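You operate a simulated robot arm through the tools that you are given. There is no shell and no other tool.

You run a simulated robot arm. Do the job below in one go: nothing can be reset, and whatever is moved stays where it is left.

Task
Polish the haze off the brass rimmed glass and fit it in the window frame cover.
Fine: load the purple pad with polish, rub the glass clear, lay the pad back. Set down upright: purple pad. What is to be rubbed or washed off counts as gone when no trace of it is left.

Only the result counts: the job must be done as asked and must still hold three seconds after the hand-in. Knocking over, shifting, dropping, spilling or breaking anything else fails it. Lids that push on must go on centred and level and be pressed home; caps that screw on are set level and turned clockwise until they are tight.

Robot
A 7-joint arm with a two-finger parallel gripper, fixed in place. Base frame: the origin is on the floor under the middle of its stand, x ahead of it, y to its left, z up; the work surface is at about z = 0.9. Readings come in m, degrees, newtons and seconds.
It reaches about 1.372 m from its shoulder. Its first joint turns from -149.0 to 149.0 degrees. Payload 3.43 kg.
The TCP is the grasp point between the finger pads, 0.03 m short of the fingertips. In the tool frame z runs along the fingers and y along their closing line. The gripper opens to 0.094 m. The fingers are 0.028 m wide and 0.01 m thick; the gripper's body (0.05 by 0.096 m) begins 0.055 m behind the TCP.
Orientation is that of the tool frame in the base frame, as a unit quaternion [x, y, z, w]. With the fingers straight down and closing along the base's y, the tool's x points along the base's -x, its y along +y and its z along -z.

Tools
- The arm moves only by the tool arm_command. Its argument "increments" is a list of rows, each a list of 6 numbers: the shift along the tool's x, y, z in m, then the turn, a rotation vector about the tool's x, y, z in degrees. In form: [[tx, ty, tz, rx, ry, rz], ...]. A call has 1 to 20 rows; each row shifts and turns the commanded pose from where the row before left it, along the tool's axes as they then stand. "hand" is the finger opening in m, from 0 to 0.094, set as the call begins (left out, the last holds). Each row takes 0.2 s and may step no farther than 0.05 m and 8.6 degrees from the row before; otherwise, or with a gripper value out of range, the whole call is refused. A pose out of reach is approached as far as the arm can. The call stops where the force on the tool passes 40 N (or 10 N more than at its start, if that is more) or the arm is blocked; 0.2 s more then pass. Each finger travels about 0.045 m/s and halts on what it meets, pressing with about 35 N; the grip force reading is that of the motor and also rises with nothing between the fingers. The clock runs only during rows and for 0.2 s after the last one: add rows that do not move to give the fingers time. The reply holds the time, the measured pose of the TCP, the force on the tool along the base axes, the opening and the grip force, in the units named above and with some noise, with the torque about the TCP (base axes, N m) and any sound that the robot's microphone picked up.
- Cameras (640 x 400 px; columns grow to the right, rows downward): "scene" is fixed at [0.2173, 0.4901, 1.5154]; the picture's right is [0.06, -1.00, 0.00], its down [-0.67, -0.04, -0.74] and it looks along [0.74, 0.04, -0.67] (base axes); focal length 325 px, centre (320, 200). "wrist" rides on the gripper at [0.076, 0.014, -0.102] in the tool frame; the picture's right is [-0.18, 0.98, 0.00], its down [-0.75, -0.14, -0.64] and it looks along [-0.63, -0.12, 0.77] (tool axes); focal length 243 px, centre (320, 200). There is no depth. A picture from a camera that has moved, and an enlarged one, comes with that camera's place and axes in the base frame and with its lens. The place of the scene camera against the robot may be out by one fixed shift of up to 0.018 m in any direction.
- snapshot(camera): a new picture of that camera. It takes no simulated time.
- inspect(camera, box): a new picture of the part [left, top, right, bottom] of that camera's present view, enlarged. It takes no simulated time.
- close_job(): hands the job in; it is judged then, once.

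Nothing tells you positions but the pictures and the camera data. Unless the task says otherwise, let go and move clear before handing in.

The tools are called after "Emit:" by a JSON object that holds its "api" and its "payload". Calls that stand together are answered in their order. arm_command: Moves the arm, as the interface text tells. Its arguments: {"type":"object","properties":{"increments":{"type":"array"},"hand":{"type":"number"}},"required":["increments"]} The other tools are called the same way: snapshot (camera) takes a picture; inspect (camera, box) takes an enlarged picture of a part of a camera's view; close_job () hands the job in.

At the start:

```text
clock: 0.0
tool_pos: [0.983, 0.092, 1.1569]
tool_rot: [0.0, 1.0, 0.0, -0.001]
contact_force: [0.2, -0.4, -0.2]
wrist_torque: [-0.03, -0.03, 0.04]
grip_width: 0.0941
grasp_force: 0.0
```

scene: 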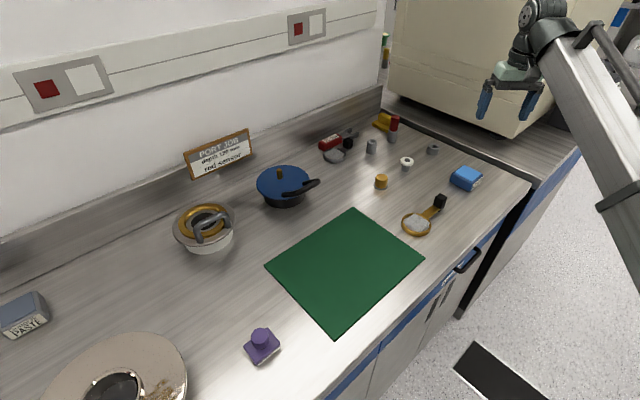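
wrist: 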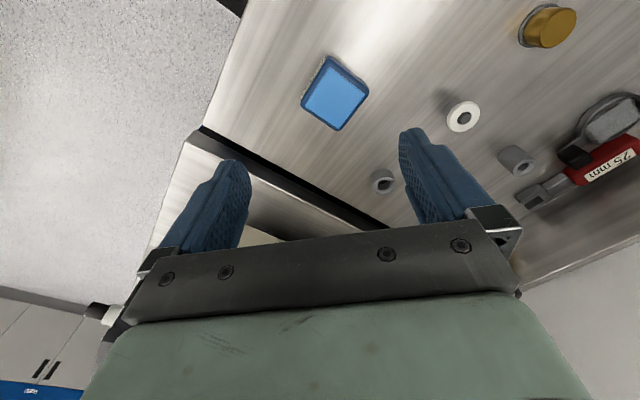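

I see a bench with a green mat, a brass-rimmed glass with a handle, a purple pad, a paste tin, and several covers with openings. I'll look closer at each before moving.

Emit:
{"api": "inspect", "payload": {"camera": "scene", "box": [0, 280, 200, 400]}}

Emit:
{"api": "inspect", "payload": {"camera": "scene", "box": [150, 120, 330, 260]}}

Emit:
{"api": "inspect", "payload": {"camera": "scene", "box": [310, 100, 490, 250]}}

Emit:
{"api": "inspect", "payload": {"camera": "scene", "box": [210, 300, 330, 390]}}

```text
3.20 times, centred on (100, 340) of scene
camera zoom: at [0.2173, 0.4901, 1.5154], right [0.06, -1.0, 0.0], down [-0.67, -0.04, -0.74], along [0.74, 0.04, -0.67], focal length 1041 px, centre (1024, -248)
```

zoom: 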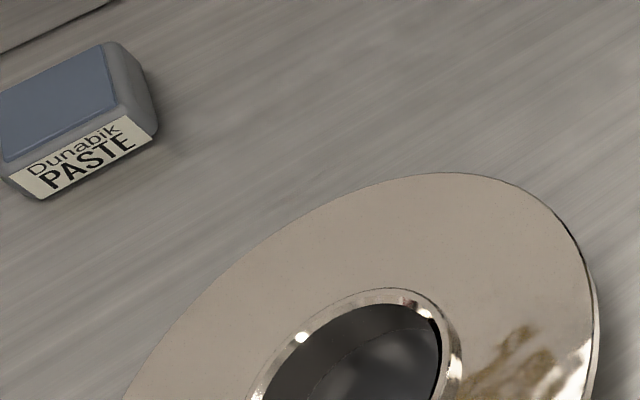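

```text
2.86 times, centred on (240, 190) of scene
camera zoom: at [0.2173, 0.4901, 1.5154], right [0.06, -1.0, 0.0], down [-0.67, -0.04, -0.74], along [0.74, 0.04, -0.67], focal length 929 px, centre (549, 229)
```

zoom: 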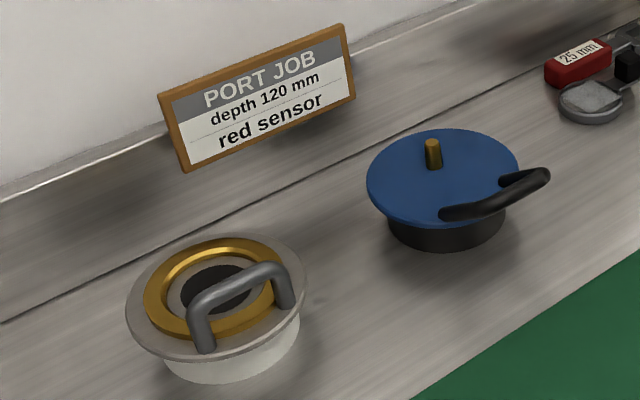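

```text
2.67 times, centred on (400, 175) of scene
camera zoom: at [0.2173, 0.4901, 1.5154], right [0.06, -1.0, 0.0], down [-0.67, -0.04, -0.74], along [0.74, 0.04, -0.67], focal length 867 px, centre (107, 267)
```

zoom: 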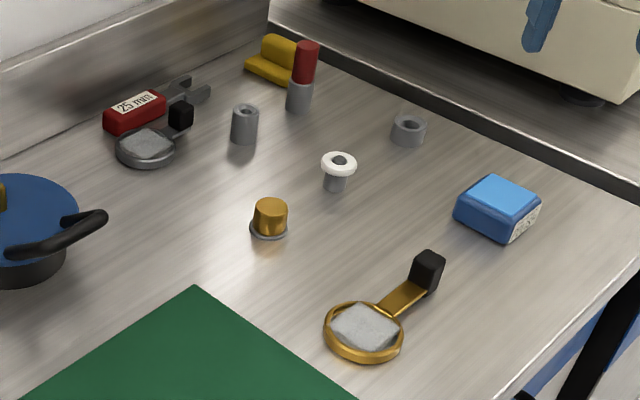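

```text
4.44 times, centred on (270, 345) of scene
camera zoom: at [0.2173, 0.4901, 1.5154], right [0.06, -1.0, 0.0], down [-0.67, -0.04, -0.74], along [0.74, 0.04, -0.67], focal length 1445 px, centre (542, -444)
```

zoom: 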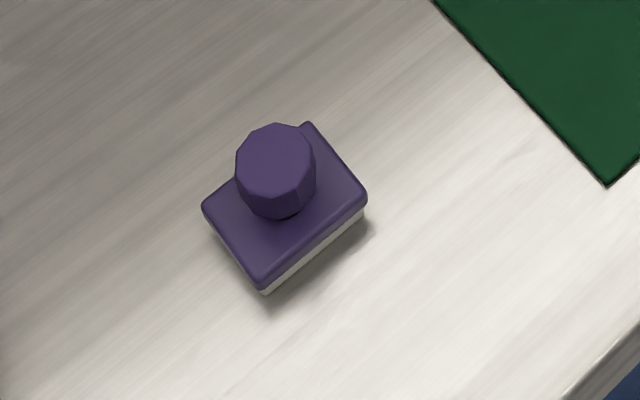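

The hazy brass-rimmed glass has a black grip, and a cover with a brass seat is next to the sign. I need to know which of the two tins is the polish, so I'll zoom in on both labels and take other looks.

Emit:
{"api": "inspect", "payload": {"camera": "scene", "box": [435, 155, 499, 195]}}

Emit:
{"api": "inspect", "payload": {"camera": "scene", "box": [0, 280, 64, 345]}}

Emit:
{"api": "inspect", "payload": {"camera": "scene", "box": [160, 190, 256, 260]}}

Emit:
{"api": "inspect", "payload": {"camera": "scene", "box": [390, 185, 460, 240]}}

Emit:
{"api": "inspect", "payload": {"camera": "wrist", "box": [280, 0, 640, 220]}}

Emit:
{"api": "inspect", "payload": {"camera": "scene", "box": [360, 0, 640, 160]}}

```text
10.00 times, centred on (467, 175) of scene
camera zoom: at [0.2173, 0.4901, 1.5154], right [0.06, -1.0, 0.0], down [-0.67, -0.04, -0.74], along [0.74, 0.04, -0.67], focal length 3252 px, centre (-1150, 450)
```

zoom: 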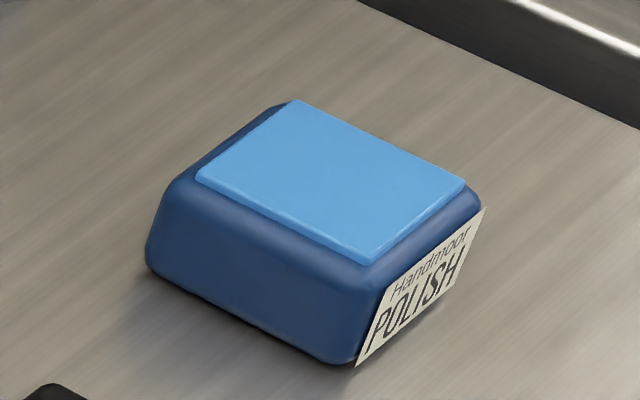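

```text
6.15 times, centred on (32, 312) of scene
camera zoom: at [0.2173, 0.4901, 1.5154], right [0.06, -1.0, 0.0], down [-0.67, -0.04, -0.74], along [0.74, 0.04, -0.67], focal length 2001 px, centre (2092, -492)
```

zoom: 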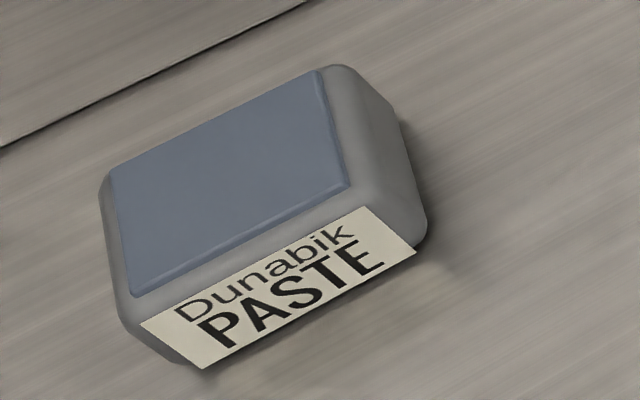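

```text
5.71 times, centred on (208, 225) of scene
camera zoom: at [0.2173, 0.4901, 1.5154], right [0.06, -1.0, 0.0], down [-0.67, -0.04, -0.74], along [0.74, 0.04, -0.67], focal length 1858 px, centre (960, 57)
```

zoom: 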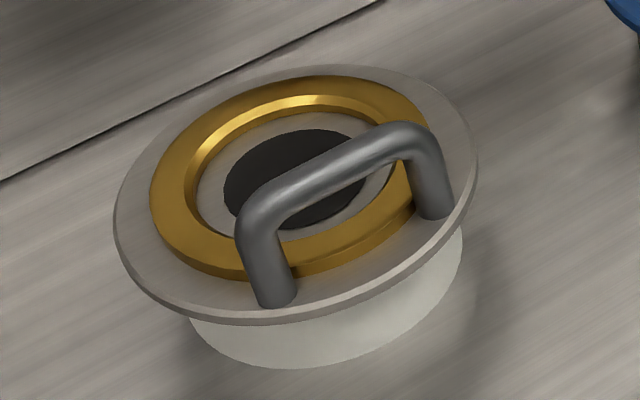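

```text
7.27 times, centred on (425, 212) of scene
camera zoom: at [0.2173, 0.4901, 1.5154], right [0.06, -1.0, 0.0], down [-0.67, -0.04, -0.74], along [0.74, 0.04, -0.67], focal length 2365 px, centre (-444, 109)
```

zoom: 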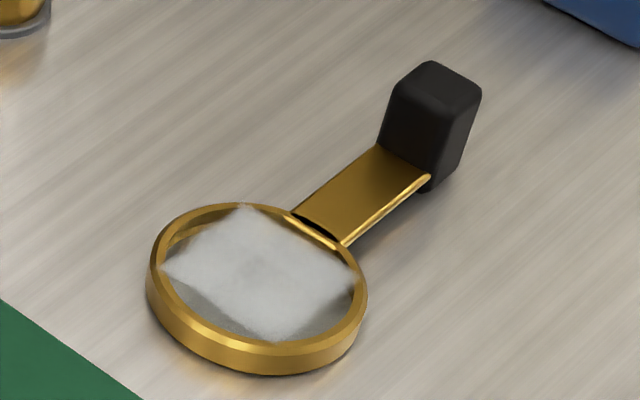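

```text
1.78 times, centred on (460, 110) of wrist
camera zoom: at [0.9067, 0.1063, 1.2586], right [0.18, 0.98, 0.0], down [0.75, -0.14, 0.64], along [0.63, -0.12, -0.77], focal length 431 px, centre (71, 360)
```

zoom: 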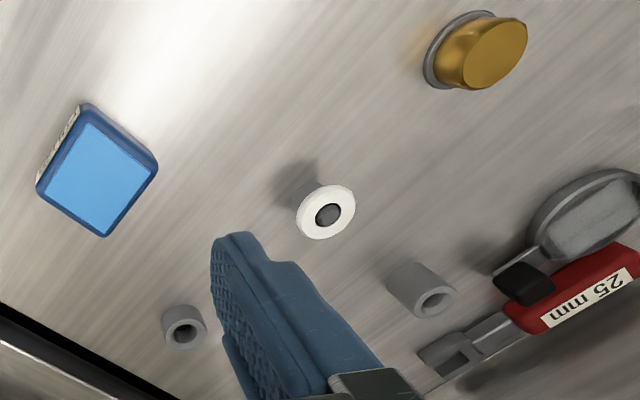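

```text
2.29 times, centred on (500, 80) of scene
camera zoom: at [0.2173, 0.4901, 1.5154], right [0.06, -1.0, 0.0], down [-0.67, -0.04, -0.74], along [0.74, 0.04, -0.67], focal length 743 px, centre (-91, 474)
```

zoom: 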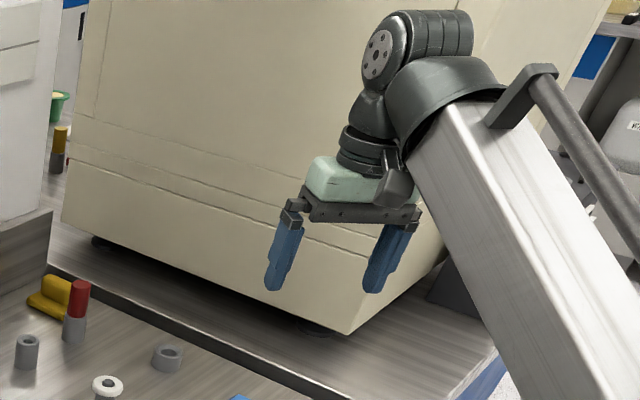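

The blue tin at the right is the POLISH and the grey one on the left is PASTE, so I'll use the blue one. First I'll move the wrist camera for a good look at the brass-rimmed glass.

Emit:
{"api": "arm_command", "payload": {"increments": [[0.04, 0.024, 0.004, 0, 0, 0], [0.04, 0.024, 0.004, 0, 0, 0], [0.04, 0.024, 0.004, 0, 0, 0], [0.04, 0.024, 0.004, 0, 0, 0], [0.04, 0.024, 0.004, 0, 0, 0], [0.04, 0.024, 0.004, 0, 0, 0], [0.04, 0.024, 0.004, 0, 0, 0], [0.04, 0.024, 0.004, 0, 0, 0]]}}

Emit:
{"api": "snapshot", "payload": {"camera": "wrist"}}

Emit:
{"api": "snapshot", "payload": {"camera": "scene"}}

```text
clock: 1.8
tool_pos: [0.6638, 0.2836, 1.1232]
tool_rot: [-0.001, 1.0, 0.002, 0.004]
contact_force: [-0.3, 0.1, 0.9]
wrist_torque: [0.03, -0.01, -0.01]
grip_width: 0.094
grasp_force: 0.0
```

```text
taken
camera wrist: at [0.5855, 0.2968, 1.225], right [0.18, 0.98, 0.0], down [0.75, -0.14, 0.65], along [0.64, -0.12, -0.76], focal length 243 px, centre (320, 200)
```

wrist: 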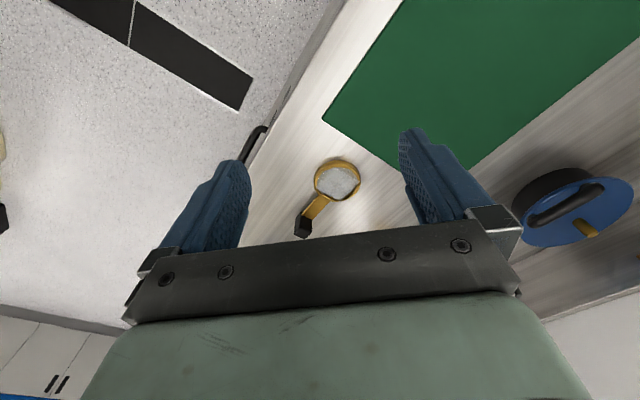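

```text
taken
```

scene: 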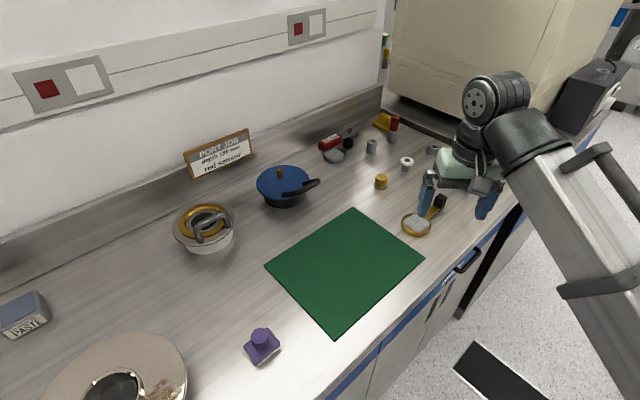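

The glass is at about (0.81, 0.28) with its grip pointing away from the robot. I'll zoom in from here on the glass and the covers.

Emit:
{"api": "inspect", "payload": {"camera": "wrist", "box": [280, 140, 400, 245]}}

Emit:
{"api": "inspect", "payload": {"camera": "wrist", "box": [490, 140, 640, 280]}}

```text
3.81 times, centred on (340, 192) of wrist
camera zoom: at [0.5855, 0.2968, 1.225], right [0.18, 0.98, 0.0], down [0.75, -0.14, 0.65], along [0.64, -0.12, -0.76], focal length 924 px, centre (244, 229)
```

zoom: 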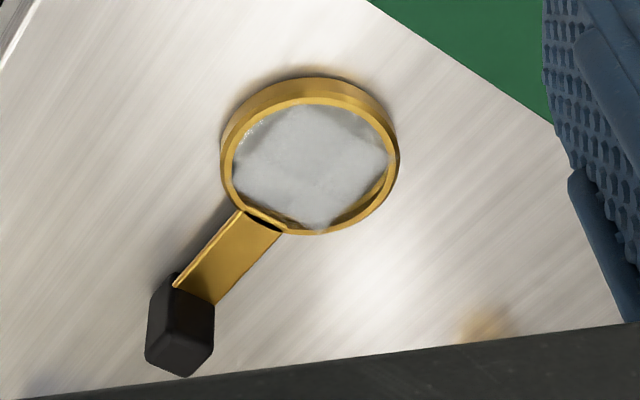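

```text
2.86 times, centred on (565, 210) of wrist
camera zoom: at [0.5855, 0.2968, 1.225], right [0.18, 0.98, 0.0], down [0.75, -0.14, 0.65], along [0.64, -0.12, -0.76], focal length 693 px, centre (-380, 171)
```

zoom: 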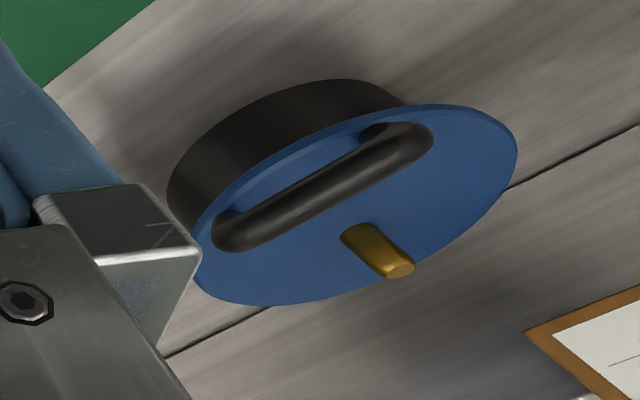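

The brass glass sits flush-ish in its rim with a strip to the black grip. Now I'll move over to look at the purple pad.

Emit:
{"api": "arm_command", "payload": {"increments": [[0.033, 0.033, 0, 0, 0, 0], [0.033, 0.033, 0, 0, 0, 0], [0.033, 0.033, 0, 0, 0, 0], [0.033, 0.033, 0, 0, 0, 0], [0.033, 0.033, 0, 0, 0, 0], [0.033, 0.033, 0, 0, 0, 0], [0.033, 0.033, 0, 0, 0, 0], [0.033, 0.033, 0, 0, 0, 0], [0.033, 0.033, 0, 0, 0, 0]]}}

Emit:
{"api": "snapshot", "payload": {"camera": "wrist"}}

Emit:
{"api": "snapshot", "payload": {"camera": "scene"}}

```text
clock: 3.8
tool_pos: [0.3722, 0.5841, 1.1096]
tool_rot: [0.0, 1.0, 0.0, 0.0]
contact_force: [0.0, -0.2, 0.3]
wrist_torque: [0.0, 0.02, 0.0]
grip_width: 0.0942
grasp_force: 0.1
out of reach, approached as far as the arm can: row 1, 2, 4
```

```text
taken
camera wrist: at [0.2949, 0.5973, 1.2112], right [0.19, 0.98, 0.0], down [0.75, -0.14, 0.64], along [0.63, -0.12, -0.77], focal length 243 px, centre (320, 200)
```

wrist: 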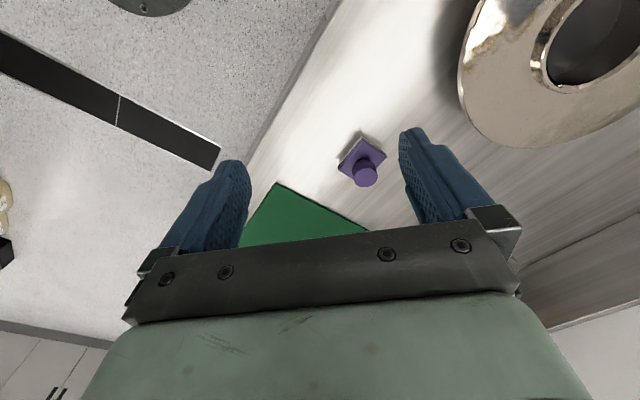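

```text
taken
```

scene: 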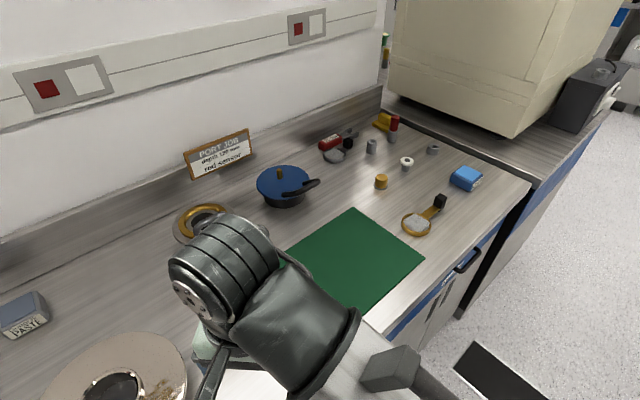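

Emit:
{"api": "inspect", "payload": {"camera": "wrist", "box": [320, 115, 410, 200]}}

Emit:
{"api": "inspect", "payload": {"camera": "wrist", "box": [440, 0, 640, 160]}}

```text
4.71 times, centred on (365, 158) of wrist
camera zoom: at [0.2949, 0.5973, 1.2112], right [0.19, 0.98, 0.0], down [0.75, -0.14, 0.64], along [0.63, -0.12, -0.77], focal length 1142 px, centre (108, 400)
```

zoom: 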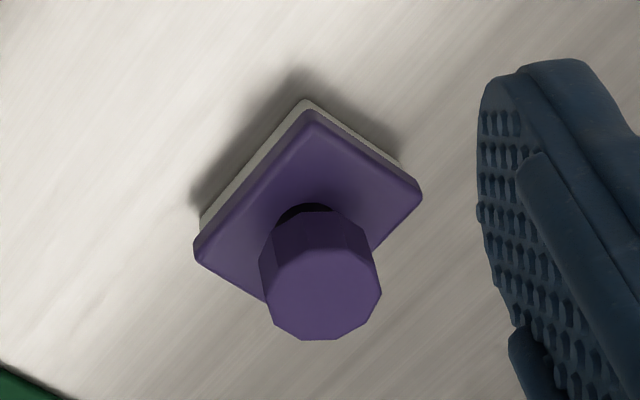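

```text
2.50 times, centred on (540, 80) of wrist
camera zoom: at [0.2949, 0.5973, 1.2112], right [0.19, 0.98, 0.0], down [0.75, -0.14, 0.64], along [0.63, -0.12, -0.77], focal length 606 px, centre (-230, 500)
```

zoom: 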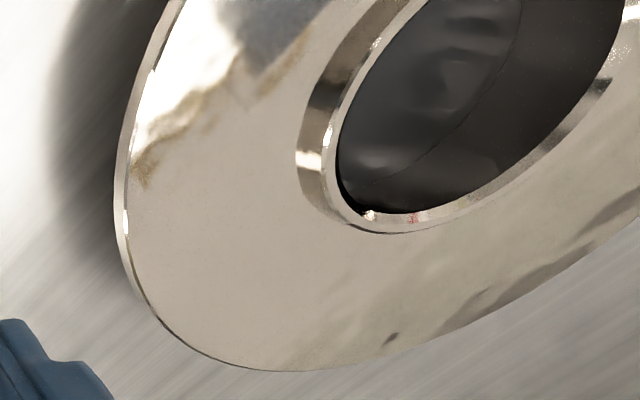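

The pad is at about (0.481, 0.623), with its knob top near z≈0.95. I'll move over it at z≈1.02 and check the alignment.

Emit:
{"api": "arm_command", "payload": {"increments": [[-0.0273, 0.0097, 0.0225, 0, 0, 0], [-0.0273, 0.0097, 0.0225, 0, 0, 0], [-0.0273, 0.0097, 0.0225, 0, 0, 0], [-0.0273, 0.0097, 0.0225, 0, 0, 0], [0, 0, 0, 0, 0, 0]]}}

Emit:
{"api": "snapshot", "payload": {"camera": "wrist"}}

```text
clock: 5.0
tool_pos: [0.4828, 0.6253, 1.0177]
tool_rot: [0.0, 1.0, 0.0, 0.0]
contact_force: [0.3, 0.3, 0.1]
wrist_torque: [0.01, -0.02, 0.0]
grip_width: 0.0941
grasp_force: 0.1
```

```text
taken
camera wrist: at [0.4055, 0.639, 1.12], right [0.18, 0.98, 0.0], down [0.75, -0.14, 0.64], along [0.63, -0.12, -0.77], focal length 243 px, centre (320, 200)
```

wrist: 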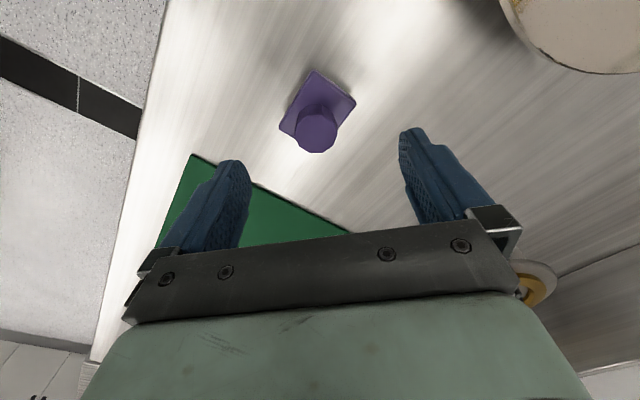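

Emit:
{"api": "inspect", "payload": {"camera": "wrist", "box": [270, 60, 370, 165]}}

```text
3.81 times, centred on (320, 112) of wrist
camera zoom: at [0.4055, 0.639, 1.12], right [0.18, 0.98, 0.0], down [0.75, -0.14, 0.64], along [0.63, -0.12, -0.77], focal length 924 px, centre (320, 533)
```

zoom: 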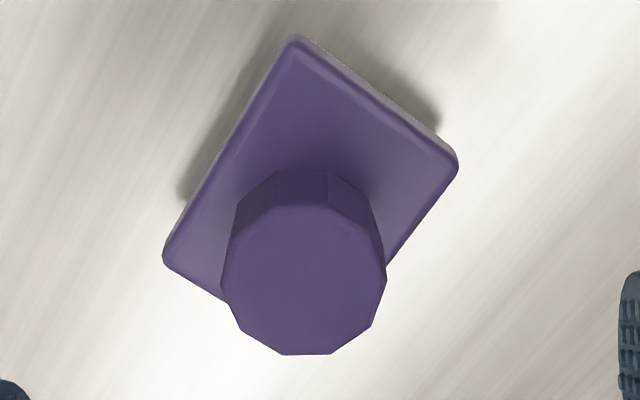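

The knob is at about (0.481, 0.622), just off the tool's axis. I'll correct by 3 mm and lower onto it, keeping the fingertips just above the plate.

Emit:
{"api": "arm_command", "payload": {"increments": [[0.0015, -0.003, 0.03, 0, 0, 0], [0, 0, 0.025, 0, 0, 0], [0, 0, 0.013, 0, 0, 0], [0, 0, 0, 0, 0, 0]]}}

Emit:
{"api": "snapshot", "payload": {"camera": "wrist"}}

```text
clock: 6.0
tool_pos: [0.4794, 0.623, 0.9517]
tool_rot: [0.0, 1.0, 0.0, 0.001]
contact_force: [0.2, 0.0, 0.7]
wrist_torque: [-0.01, 0.02, 0.03]
grip_width: 0.0939
grasp_force: 0.0
```

```text
taken
camera wrist: at [0.4029, 0.6361, 1.0533], right [0.18, 0.98, 0.0], down [0.75, -0.14, 0.64], along [0.63, -0.12, -0.77], focal length 243 px, centre (320, 200)
```

wrist: 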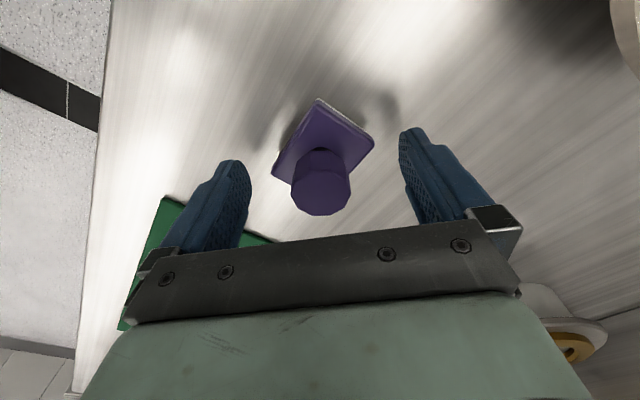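

The knob is centred between the fingers. I'll close on it.

Emit:
{"api": "arm_command", "payload": {"increments": [[0, 0, 0, 0, 0, 0], [0, 0, 0, 0, 0, 0], [0, 0, 0, 0, 0, 0], [0, 0, 0, 0, 0, 0], [0, 0, 0, 0, 0, 0], [0, 0, 0, 0, 0, 0]], "hand": 0.02}}

Emit:
{"api": "inspect", "payload": {"camera": "wrist", "box": [220, 70, 420, 240]}}

```text
clock: 7.4
tool_pos: [0.4797, 0.622, 0.9519]
tool_rot: [0.0, 1.0, -0.001, 0.0]
contact_force: [0.1, -0.1, -0.5]
wrist_torque: [-0.04, 0.04, 0.0]
grip_width: 0.0692
grasp_force: 35.2
```

```text
2.35 times, centred on (320, 155) of wrist
camera zoom: at [0.4029, 0.6361, 1.0535], right [0.18, 0.98, 0.0], down [0.75, -0.14, 0.64], along [0.63, -0.12, -0.77], focal length 571 px, centre (320, 306)
```

zoom: 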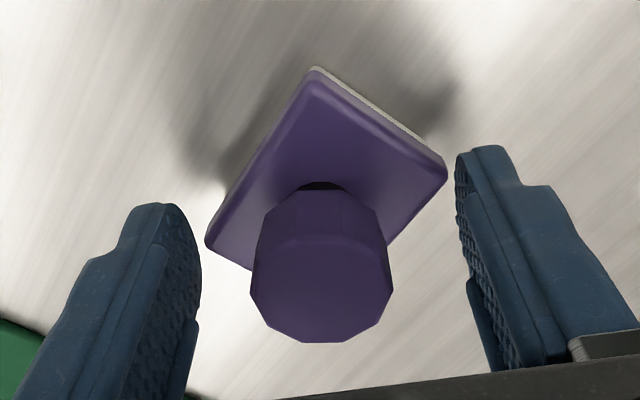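

The fingertips stopped on the plate's corners at 0.069 m, so the plate is a bit higher than I thought. I'll open, rise 8 mm and close again on the knob itself.

Emit:
{"api": "arm_command", "payload": {"increments": [[0, 0, 0, 0, 0, 0], [0, 0, 0, 0, 0, 0], [0, 0, -0.008, 0, 0, 0], [0, 0, 0, 0, 0, 0]], "hand": 0.094}}

Emit:
{"api": "arm_command", "payload": {"increments": [[0, 0, 0, 0, 0, 0], [0, 0, 0, 0, 0, 0], [0, 0, 0, 0, 0, 0], [0, 0, 0, 0, 0, 0], [0, 0, 0, 0, 0, 0], [0, 0, 0, 0, 0, 0]], "hand": 0.02}}

Emit:
{"api": "inspect", "payload": {"camera": "wrist", "box": [220, 70, 420, 240]}}

```text
clock: 8.4
tool_pos: [0.4802, 0.6212, 0.9599]
tool_rot: [-0.001, 1.0, 0.0, 0.0]
contact_force: [-0.8, 0.2, 0.4]
wrist_torque: [0.02, -0.03, 0.02]
grip_width: 0.0941
grasp_force: 0.0
```

```text
clock: 9.8
tool_pos: [0.481, 0.6216, 0.9588]
tool_rot: [0.0, 1.0, 0.0, 0.0]
contact_force: [0.7, 0.1, 0.9]
wrist_torque: [-0.02, -0.01, 0.03]
grip_width: 0.0306
grasp_force: 35.3
```

```text
2.35 times, centred on (320, 155) of wrist
camera zoom: at [0.4038, 0.6357, 1.0612], right [0.18, 0.98, 0.0], down [0.75, -0.14, 0.64], along [0.63, -0.12, -0.77], focal length 571 px, centre (320, 306)
```

zoom: 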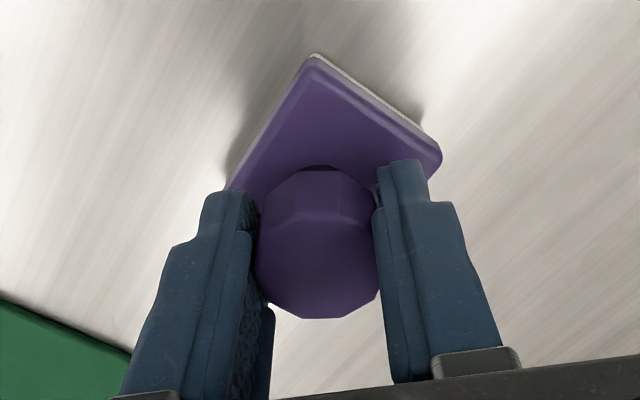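

The knob is held at 0.031 m. The TCP was at (0.481, 0.622, 0.959) with the pad flat on the bench, which I'll remember for the return. I'll lift it and check the hold.

Emit:
{"api": "arm_command", "payload": {"increments": [[0, 0, -0.02, 0, 0, 0], [0, 0, -0.04, 0, 0, 0], [0, 0, -0.04, 0, 0, 0], [0, 0, -0.02, 0, 0, 0], [0, 0, 0, 0, 0, 0]]}}

Emit:
{"api": "snapshot", "payload": {"camera": "wrist"}}

Emit:
{"api": "snapshot", "payload": {"camera": "scene"}}

```text
clock: 11.0
tool_pos: [0.48, 0.6205, 1.0781]
tool_rot: [0.001, 1.0, 0.0, -0.001]
contact_force: [0.4, 0.1, -1.0]
wrist_torque: [0.02, 0.02, 0.01]
grip_width: 0.0304
grasp_force: 34.9
```

```text
taken
camera wrist: at [0.4034, 0.6346, 1.181], right [0.18, 0.98, 0.0], down [0.75, -0.14, 0.64], along [0.63, -0.12, -0.77], focal length 243 px, centre (320, 200)
```

wrist: 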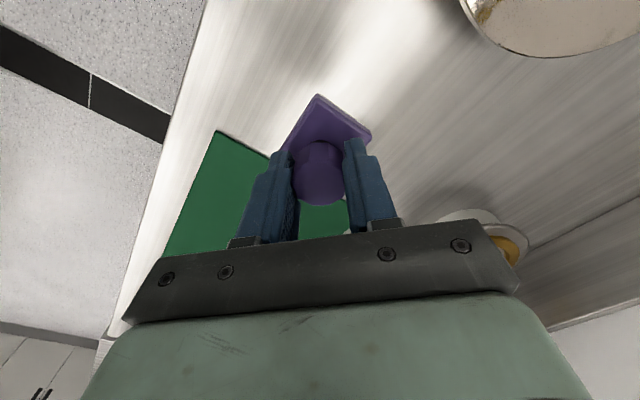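

```text
taken
```

scene: 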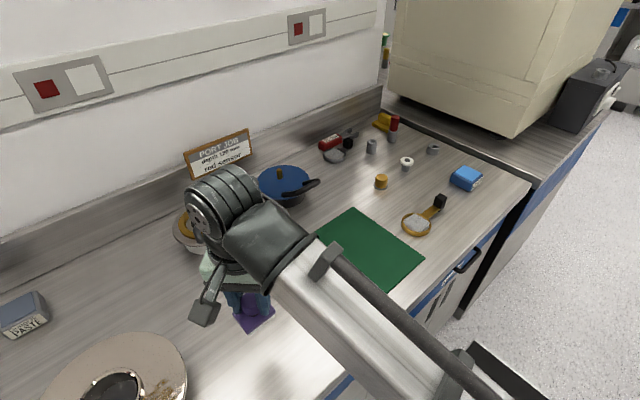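

The pad came up cleanly. Now I'll carry it high over to above the polish tin at about (1.01, 0.106).

Emit:
{"api": "arm_command", "payload": {"increments": [[-0.02944, -0.02861, -0.004, 0, 0, 0], [-0.02944, -0.02861, -0.004, 0, 0, 0], [-0.02944, -0.02861, -0.004, 0, 0, 0], [-0.02944, -0.02861, -0.004, 0, 0, 0], [-0.02944, -0.02861, -0.004, 0, 0, 0], [-0.02944, -0.02861, -0.004, 0, 0, 0], [-0.02944, -0.02861, -0.004, 0, 0, 0], [-0.02944, -0.02861, -0.004, 0, 0, 0], [-0.02944, -0.02861, -0.004, 0, 0, 0], [-0.02944, -0.02861, -0.004, 0, 0, 0], [-0.02944, -0.02861, -0.004, 0, 0, 0], [-0.02944, -0.02861, -0.004, 0, 0, 0], [-0.02944, -0.02861, -0.004, 0, 0, 0], [-0.02944, -0.02861, -0.004, 0, 0, 0], [-0.02944, -0.02861, -0.004, 0, 0, 0], [-0.02944, -0.02861, -0.004, 0, 0, 0], [-0.02944, -0.02861, -0.004, 0, 0, 0], [-0.02944, -0.02861, -0.004, 0, 0, 0], [0, 0, 0, 0, 0, 0]]}}

Emit:
{"api": "snapshot", "payload": {"camera": "wrist"}}

Emit:
{"api": "snapshot", "payload": {"camera": "scene"}}

```text
clock: 15.0
tool_pos: [1.0108, 0.1046, 1.1504]
tool_rot: [0.001, 1.0, 0.0, -0.001]
contact_force: [-0.3, 1.1, -0.4]
wrist_torque: [-0.01, 0.0, -0.01]
grip_width: 0.0307
grasp_force: 34.7
```

```text
taken
camera wrist: at [0.9339, 0.119, 1.2524], right [0.18, 0.98, 0.0], down [0.75, -0.14, 0.64], along [0.63, -0.12, -0.77], focal length 243 px, centre (320, 200)
```

wrist: 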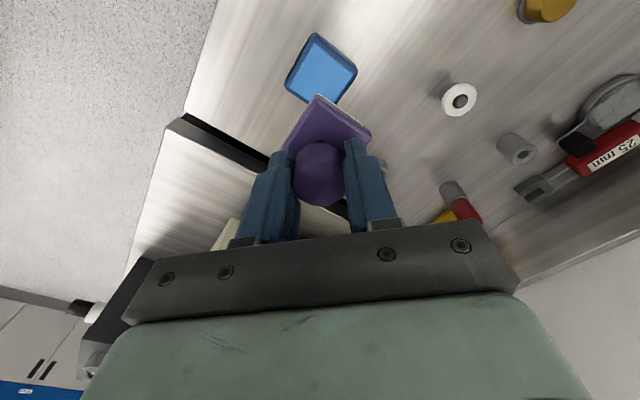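

```text
taken
```

scene: 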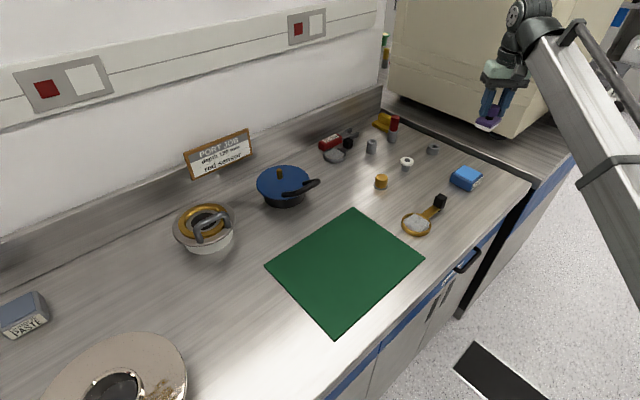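

Emit:
{"api": "inspect", "payload": {"camera": "wrist", "box": [270, 20, 380, 130]}}

Emit:
{"api": "inspect", "payload": {"camera": "scene", "box": [440, 80, 540, 200]}}

```text
3.64 times, centred on (325, 75) of wrist
camera zoom: at [0.9339, 0.119, 1.2524], right [0.18, 0.98, 0.0], down [0.75, -0.14, 0.64], along [0.63, -0.12, -0.77], focal length 882 px, centre (302, 654)
```

zoom: 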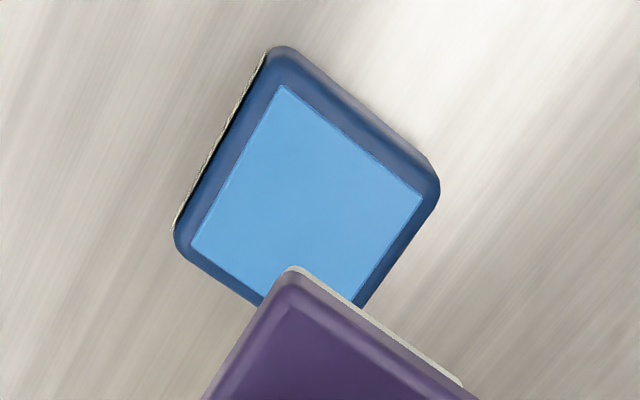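

```text
3.33 times, centred on (490, 140) of scene
camera zoom: at [0.2173, 0.4901, 1.5154], right [0.06, -1.0, 0.0], down [-0.67, -0.04, -0.74], along [0.74, 0.04, -0.67], focal length 1084 px, centre (-247, 400)
```

zoom: 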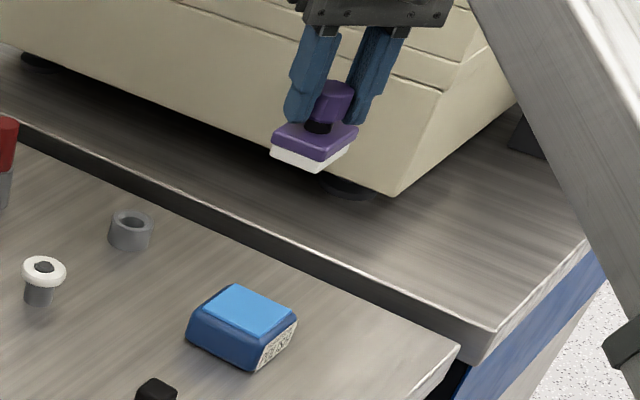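

The polish cake is centred at about (1.011, 0.106), square to the pad and a bit larger than it. I'll descend straight down to just above it.

Emit:
{"api": "arm_command", "payload": {"increments": [[0, 0.001, 0.04, 0, 0, 0], [0, 0, 0.04, 0, 0, 0], [0, 0, 0.04, 0, 0, 0], [0, 0, 0.02, 0, 0, 0], [0, 0, 0, 0, 0, 0]]}}

Emit:
{"api": "snapshot", "payload": {"camera": "wrist"}}

Emit:
{"api": "inspect", "payload": {"camera": "scene", "box": [430, 120, 510, 200]}}

```text
clock: 16.2
tool_pos: [1.0115, 0.1076, 1.0133]
tool_rot: [0.0, 1.0, 0.0, 0.0]
contact_force: [0.2, 0.7, -1.1]
wrist_torque: [0.0, 0.0, 0.01]
grip_width: 0.0307
grasp_force: 35.4
```

```text
taken
camera wrist: at [0.9345, 0.1209, 1.1148], right [0.18, 0.98, 0.0], down [0.75, -0.14, 0.64], along [0.63, -0.12, -0.77], focal length 243 px, centre (320, 200)
```

wrist: 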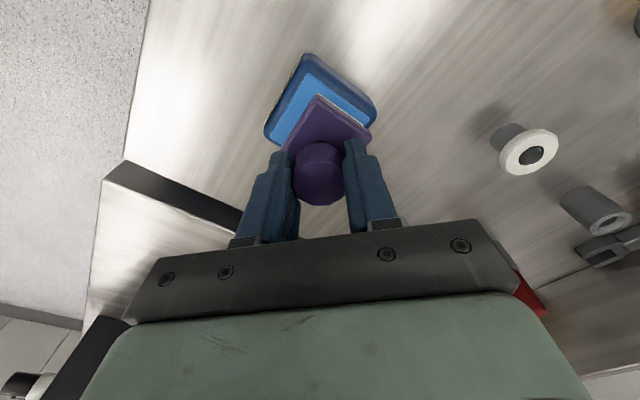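

```text
5.00 times, centred on (470, 160) of scene
camera zoom: at [0.2173, 0.4901, 1.5154], right [0.06, -1.0, 0.0], down [-0.67, -0.04, -0.74], along [0.74, 0.04, -0.67], focal length 1626 px, centre (-430, 400)
```

zoom: 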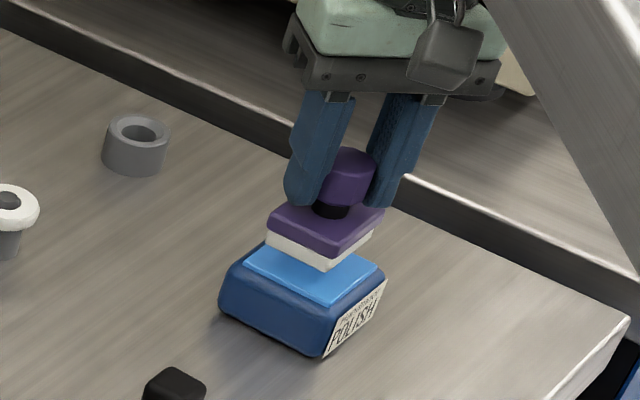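

The pad hovers about 2 cm over the cake and is well aligned. I'll lower it carefully in small steps and watch the force.

Emit:
{"api": "arm_command", "payload": {"increments": [[0, -0.001, 0.006, 0, 0, 0], [0, 0, 0.005, 0, 0, 0], [0, 0, 0, 0, 0, 0]]}}

Emit:
{"api": "inspect", "payload": {"camera": "scene", "box": [430, 120, 510, 200]}}

```text
clock: 17.0
tool_pos: [1.0105, 0.107, 1.0004]
tool_rot: [0.0, 1.0, 0.0, 0.0]
contact_force: [-0.9, 1.1, -0.2]
wrist_torque: [0.0, -0.03, 0.01]
grip_width: 0.0304
grasp_force: 35.1
```

```text
5.00 times, centred on (470, 160) of scene
camera zoom: at [0.2173, 0.4901, 1.5154], right [0.06, -1.0, 0.0], down [-0.67, -0.04, -0.74], along [0.74, 0.04, -0.67], focal length 1626 px, centre (-430, 400)
```

zoom: 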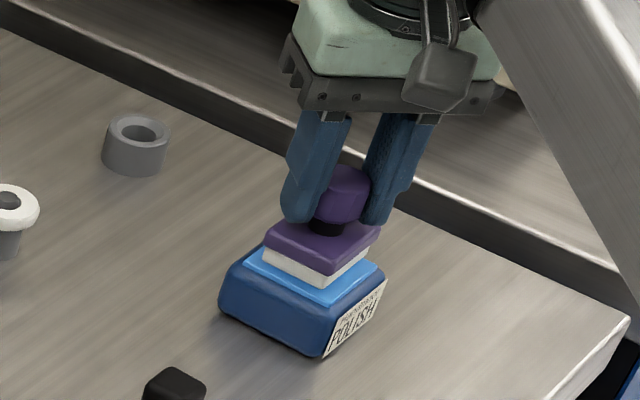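

Emit:
{"api": "arm_command", "payload": {"increments": [[0, 0, 0.002, 0, 0, 0], [0, 0, 0.002, 0, 0, 0], [0, 0, 0, 0, 0, 0]]}}

```text
clock: 17.8
tool_pos: [1.0104, 0.1052, 0.999]
tool_rot: [0.0, 1.0, 0.0, 0.001]
contact_force: [2.0, -1.3, 16.6]
wrist_torque: [-0.01, 0.01, 0.04]
grip_width: 0.0305
grasp_force: 35.0
```

Contact at 16.6 N: the felt is pressed on the polish cake. I'll hold it a moment, then lift and inspect the felt.

Emit:
{"api": "arm_command", "payload": {"increments": [[0, 0, 0, 0, 0, 0], [0, 0, 0, 0, 0, 0], [0, 0, 0, 0, 0, 0], [0, 0, 0, 0, 0, 0]]}}

Emit:
{"api": "arm_command", "payload": {"increments": [[0, 0, -0.005, 0, 0, 0], [0, 0, -0.02, 0, 0, 0], [0, 0, -0.04, 0, 0, 0], [0, 0, -0.04, 0, 0, 0], [0, 0, 0, 0, 0, 0]]}}

Emit:
{"api": "inspect", "payload": {"camera": "scene", "box": [430, 80, 540, 200]}}

Emit:
{"api": "snapshot", "payload": {"camera": "wrist"}}

```text
clock: 18.8
tool_pos: [1.0099, 0.1056, 0.9987]
tool_rot: [0.0, 1.0, -0.001, 0.001]
contact_force: [6.4, -0.2, 26.5]
wrist_torque: [0.01, -0.19, -0.01]
grip_width: 0.0307
grasp_force: 35.1
```

```text
clock: 20.0
tool_pos: [1.0092, 0.1072, 1.1005]
tool_rot: [0.0, 1.0, 0.0, -0.001]
contact_force: [-0.5, -0.2, -1.0]
wrist_torque: [-0.01, -0.01, -0.04]
grip_width: 0.0308
grasp_force: 35.4
```

```text
3.33 times, centred on (485, 140) of scene
camera zoom: at [0.2173, 0.4901, 1.5154], right [0.06, -1.0, 0.0], down [-0.67, -0.04, -0.74], along [0.74, 0.04, -0.67], focal length 1084 px, centre (-230, 400)
```

zoom: 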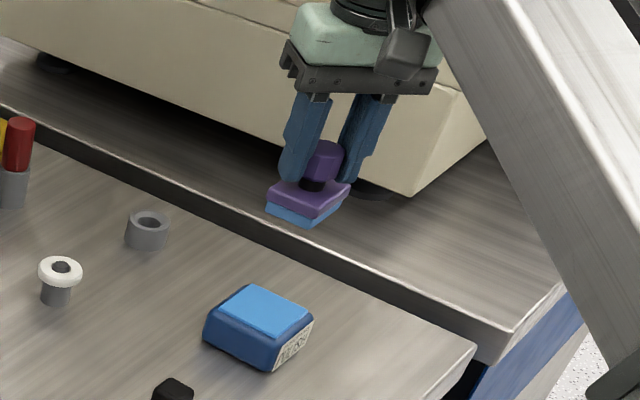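

```text
taken
camera wrist: at [0.9313, 0.1213, 1.2027], right [0.18, 0.98, 0.0], down [0.75, -0.14, 0.64], along [0.63, -0.12, -0.77], focal length 243 px, centre (320, 200)
```

wrist: 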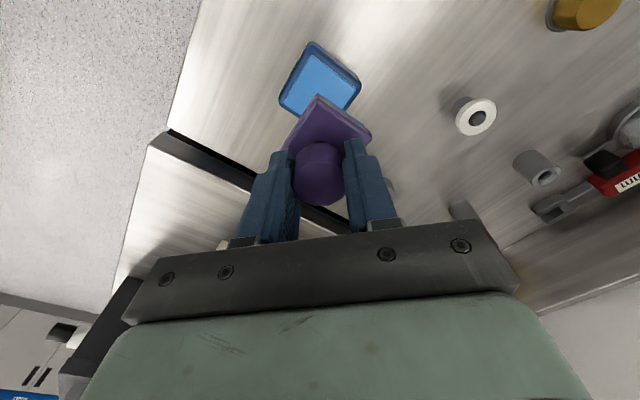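

The felt has turned blue, so the pad is loaded, and the tin hasn't moved. Next I'll go above the hazy brass-rimmed glass.

Emit:
{"api": "arm_command", "payload": {"increments": [[0.0327, 0.0295, -0.005, 0, 0, 0], [0.0327, 0.0295, -0.005, 0, 0, 0], [0.0327, 0.0295, -0.005, 0, 0, 0], [0.0327, 0.0295, -0.005, 0, 0, 0], [0.0327, 0.0295, -0.005, 0, 0, 0], [0.0327, 0.0295, -0.005, 0, 0, 0], [0, 0, 0, 0, 0, 0]]}}

Emit:
{"api": "snapshot", "payload": {"camera": "wrist"}}

Emit:
{"api": "inspect", "payload": {"camera": "wrist", "box": [260, 20, 380, 130]}}

Emit:
{"api": "inspect", "payload": {"camera": "scene", "box": [370, 150, 480, 250]}}

```text
clock: 21.6
tool_pos: [0.8119, 0.2841, 1.1303]
tool_rot: [0.0, 1.0, 0.0, 0.0]
contact_force: [0.0, -0.4, -0.3]
wrist_torque: [-0.01, 0.02, 0.03]
grip_width: 0.0304
grasp_force: 35.2
```

```text
taken
camera wrist: at [0.7343, 0.2978, 1.2326], right [0.18, 0.98, 0.0], down [0.75, -0.14, 0.64], along [0.63, -0.12, -0.77], focal length 243 px, centre (320, 200)
```

wrist: 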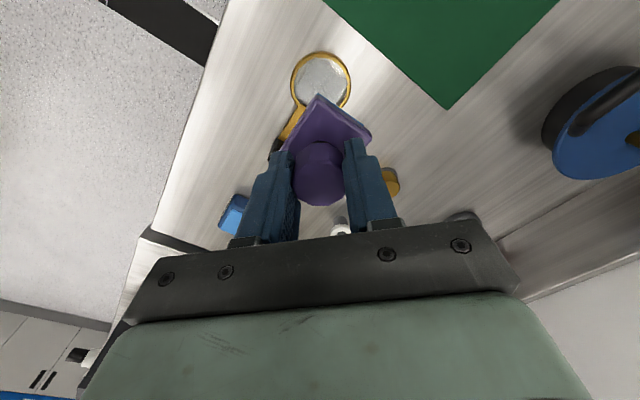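

```text
3.64 times, centred on (320, 75) of wrist
camera zoom: at [0.7343, 0.2978, 1.2326], right [0.18, 0.98, 0.0], down [0.75, -0.14, 0.64], along [0.63, -0.12, -0.77], focal length 882 px, centre (320, 654)
```

zoom: 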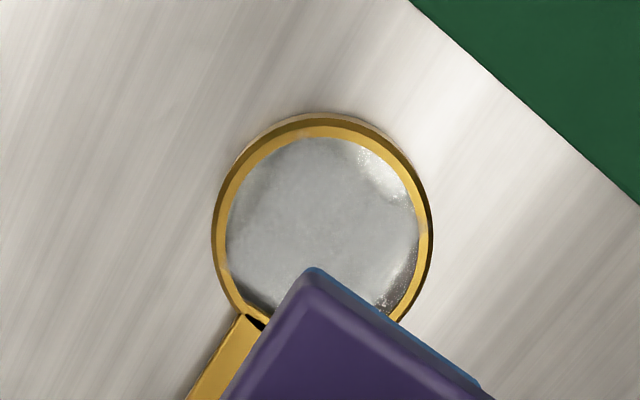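

```text
4.00 times, centred on (425, 200) of scene
camera zoom: at [0.2173, 0.4901, 1.5154], right [0.06, -1.0, 0.0], down [-0.67, -0.04, -0.74], along [0.74, 0.04, -0.67], focal length 1301 px, centre (-100, 200)
```

zoom: 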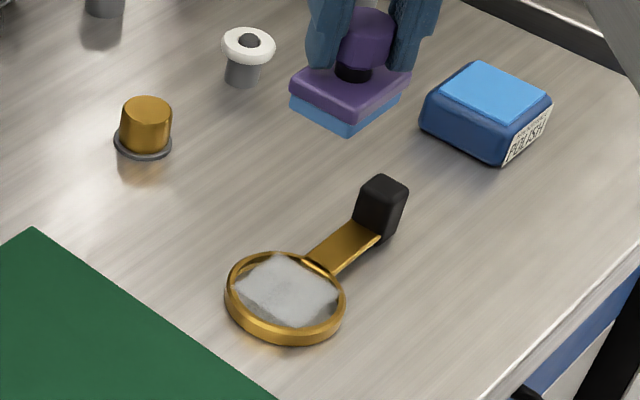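

The glass's centre is at about (0.814, 0.284), with a rim of about 75 mm outside and 65 mm inside. I'll lower the pad to just above it.

Emit:
{"api": "arm_command", "payload": {"increments": [[-0.0025, 0, 0.04, 0, 0, 0], [0, 0, 0.04, 0, 0, 0], [0, 0, 0.04, 0, 0, 0], [0, 0, 0.02, 0, 0, 0], [0, 0, 0, 0, 0, 0]]}}

Emit:
{"api": "inspect", "payload": {"camera": "wrist", "box": [230, 40, 410, 200]}}

Emit:
{"api": "inspect", "payload": {"camera": "scene", "box": [370, 150, 480, 250]}}

```text
clock: 22.8
tool_pos: [0.8148, 0.2838, 0.9905]
tool_rot: [-0.001, 1.0, 0.0, 0.0]
contact_force: [0.2, 0.5, -0.3]
wrist_torque: [0.0, -0.04, -0.02]
grip_width: 0.0306
grasp_force: 35.3
```

```text
2.50 times, centred on (320, 120) of wrist
camera zoom: at [0.7389, 0.2974, 1.0927], right [0.18, 0.98, 0.0], down [0.75, -0.14, 0.64], along [0.63, -0.12, -0.77], focal length 606 px, centre (320, 400)
```

zoom: 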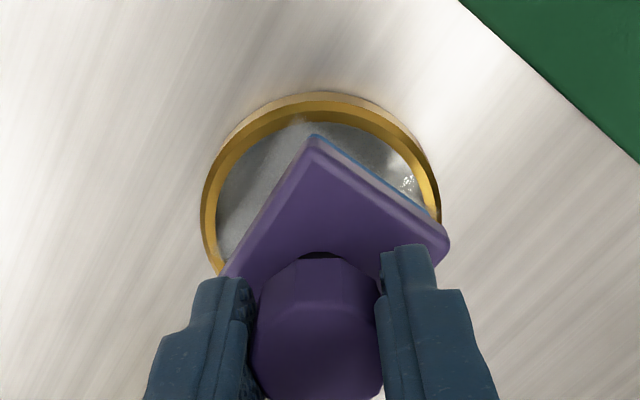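

```text
4.00 times, centred on (425, 200) of scene
camera zoom: at [0.2173, 0.4901, 1.5154], right [0.06, -1.0, 0.0], down [-0.67, -0.04, -0.74], along [0.74, 0.04, -0.67], focal length 1301 px, centre (-100, 200)
```

zoom: 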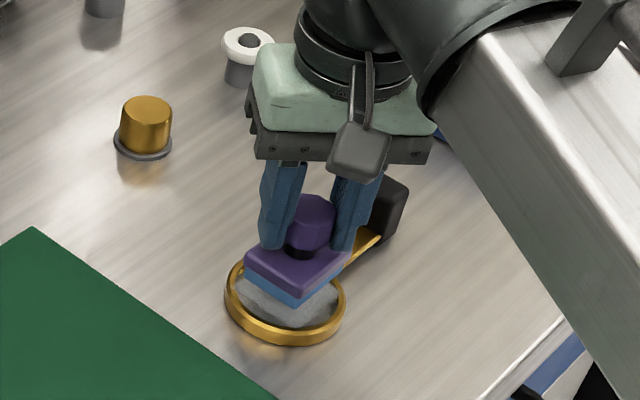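

Emit:
{"api": "arm_command", "payload": {"increments": [[0, 0, 0.006, 0, 0, 0], [0, 0, 0.005, 0, 0, 0], [0, 0, 0, 0, 0, 0]]}}

Emit:
{"api": "arm_command", "payload": {"increments": [[0, 0, 0.002, 0, 0, 0], [0, 0, 0.002, 0, 0, 0], [0, 0, 0, 0, 0, 0]]}}

```text
clock: 23.6
tool_pos: [0.8157, 0.2827, 0.9789]
tool_rot: [-0.001, 1.0, 0.001, 0.0]
contact_force: [-0.4, 0.2, -0.4]
wrist_torque: [-0.01, 0.01, 0.0]
grip_width: 0.0305
grasp_force: 35.1
```

```text
clock: 24.4
tool_pos: [0.8161, 0.2822, 0.9764]
tool_rot: [0.0, 1.0, 0.0, 0.0]
contact_force: [0.4, 0.3, -1.4]
wrist_torque: [-0.01, 0.0, 0.0]
grip_width: 0.0305
grasp_force: 35.0
```

Emit:
{"api": "arm_command", "payload": {"increments": [[0, 0, 0.002, 0, 0, 0], [0, 0, 0.0015, 0, 0, 0], [0, 0, 0, 0, 0, 0]]}}

Emit:
{"api": "inspect", "payload": {"camera": "scene", "box": [390, 190, 460, 240]}}

```text
clock: 25.2
tool_pos: [0.8149, 0.2825, 0.9738]
tool_rot: [0.0, 1.0, 0.0, 0.001]
contact_force: [2.0, -1.5, 2.8]
wrist_torque: [-0.03, -0.01, 0.02]
grip_width: 0.0304
grasp_force: 35.6
```

```text
8.00 times, centred on (425, 215) of scene
camera zoom: at [0.2173, 0.4901, 1.5154], right [0.06, -1.0, 0.0], down [-0.67, -0.04, -0.74], along [0.74, 0.04, -0.67], focal length 2602 px, centre (-520, 80)
```

zoom: 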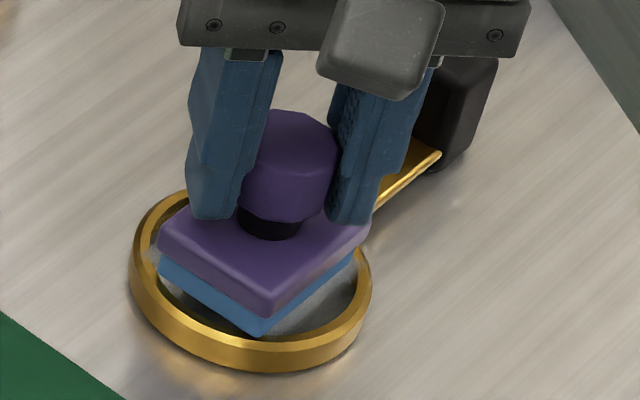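

Light contact at TCP z≈0.974. I'll check from the wrist camera how the pad sits within the rim.

Emit:
{"api": "inspect", "payload": {"camera": "wrist", "box": [230, 60, 410, 200]}}

```text
2.86 times, centred on (320, 130) of wrist
camera zoom: at [0.7386, 0.2975, 1.0751], right [0.18, 0.98, 0.0], down [0.75, -0.14, 0.64], along [0.63, -0.12, -0.77], focal length 693 px, centre (320, 400)
```

zoom: 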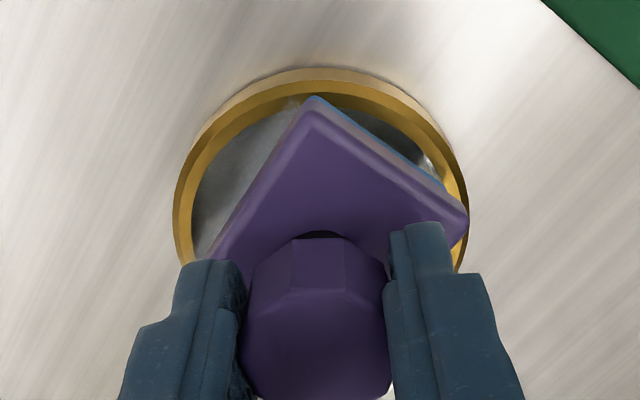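

The pad is centred on the glass. I'll press slightly more and rub with a small circle, then check how the force behaves.

Emit:
{"api": "arm_command", "payload": {"increments": [[0, 0, 0.001, 0, 0, 0], [0.006, 0, 0, 0, 0, 0], [-0.006, 0, 0, 0, 0, 0], [-0.006, 0, 0, 0, 0, 0], [0.006, 0, 0, 0, 0, 0]]}}

Emit:
{"api": "inspect", "payload": {"camera": "scene", "box": [390, 190, 460, 240]}}

```text
clock: 26.4
tool_pos: [0.8172, 0.2835, 0.9724]
tool_rot: [0.0, 1.0, 0.0, 0.002]
contact_force: [10.5, 0.7, 25.2]
wrist_torque: [0.07, -0.34, -0.04]
grip_width: 0.0303
grasp_force: 34.8
```

```text
8.00 times, centred on (425, 215) of scene
camera zoom: at [0.2173, 0.4901, 1.5154], right [0.06, -1.0, 0.0], down [-0.67, -0.04, -0.74], along [0.74, 0.04, -0.67], focal length 2602 px, centre (-520, 80)
```

zoom: 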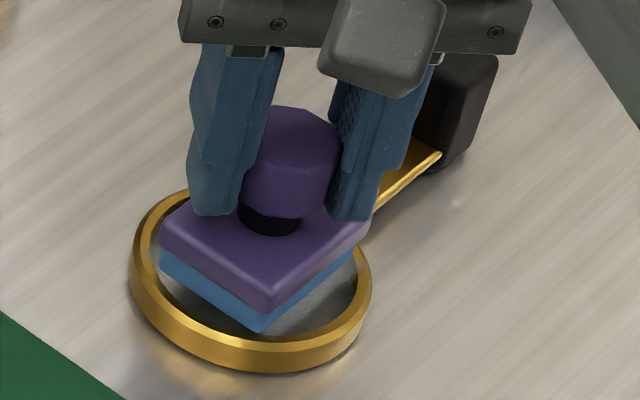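

Emit:
{"api": "arm_command", "payload": {"increments": [[0, 0, -0.0006, 0, 0, 0], [-0.012, 0, 0, 0, 0, 0], [0.0035, 0.0085, 0, 0, 0, 0], [0.0085, 0.0035, 0, 0, 0, 0], [0.0085, -0.0035, 0, 0, 0, 0], [0.0035, -0.0085, 0, 0, 0, 0], [-0.0035, -0.0085, 0, 0, 0, 0], [-0.0085, -0.0035, 0, 0, 0, 0], [-0.0085, 0.0035, 0, 0, 0, 0], [-0.0035, 0.0085, 0, 0, 0, 0], [0.012, 0, 0, 0, 0, 0]]}}

Emit:
{"api": "inspect", "payload": {"camera": "scene", "box": [390, 190, 460, 240]}}

Emit:
{"api": "inspect", "payload": {"camera": "wrist", "box": [230, 60, 410, 200]}}

```text
clock: 28.8
tool_pos: [0.8162, 0.2846, 0.9718]
tool_rot: [0.001, 1.0, 0.0, 0.001]
contact_force: [3.7, 0.6, 9.3]
wrist_torque: [0.06, -0.2, 0.05]
grip_width: 0.0304
grasp_force: 34.6
```

```text
8.00 times, centred on (425, 215) of scene
camera zoom: at [0.2173, 0.4901, 1.5154], right [0.06, -1.0, 0.0], down [-0.67, -0.04, -0.74], along [0.74, 0.04, -0.67], focal length 2602 px, centre (-520, 80)
```

zoom: 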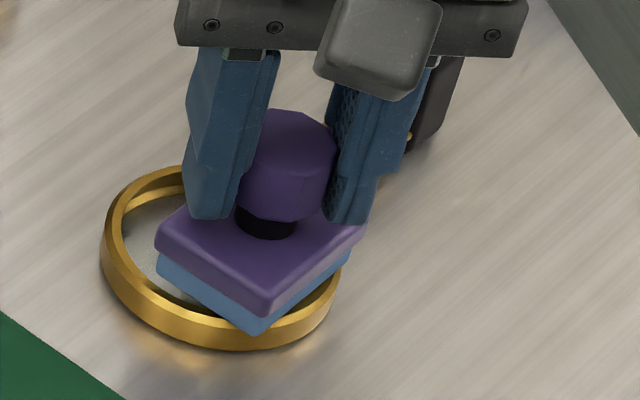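

```text
2.86 times, centred on (320, 130) of wrist
camera zoom: at [0.7388, 0.298, 1.0748], right [0.18, 0.98, 0.0], down [0.75, -0.14, 0.64], along [0.63, -0.12, -0.77], focal length 693 px, centre (320, 400)
```

zoom: 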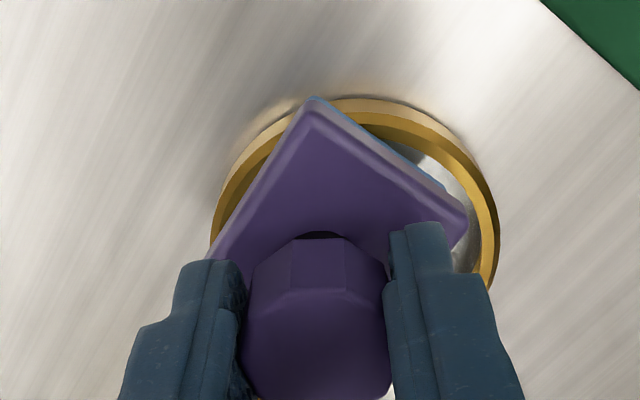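

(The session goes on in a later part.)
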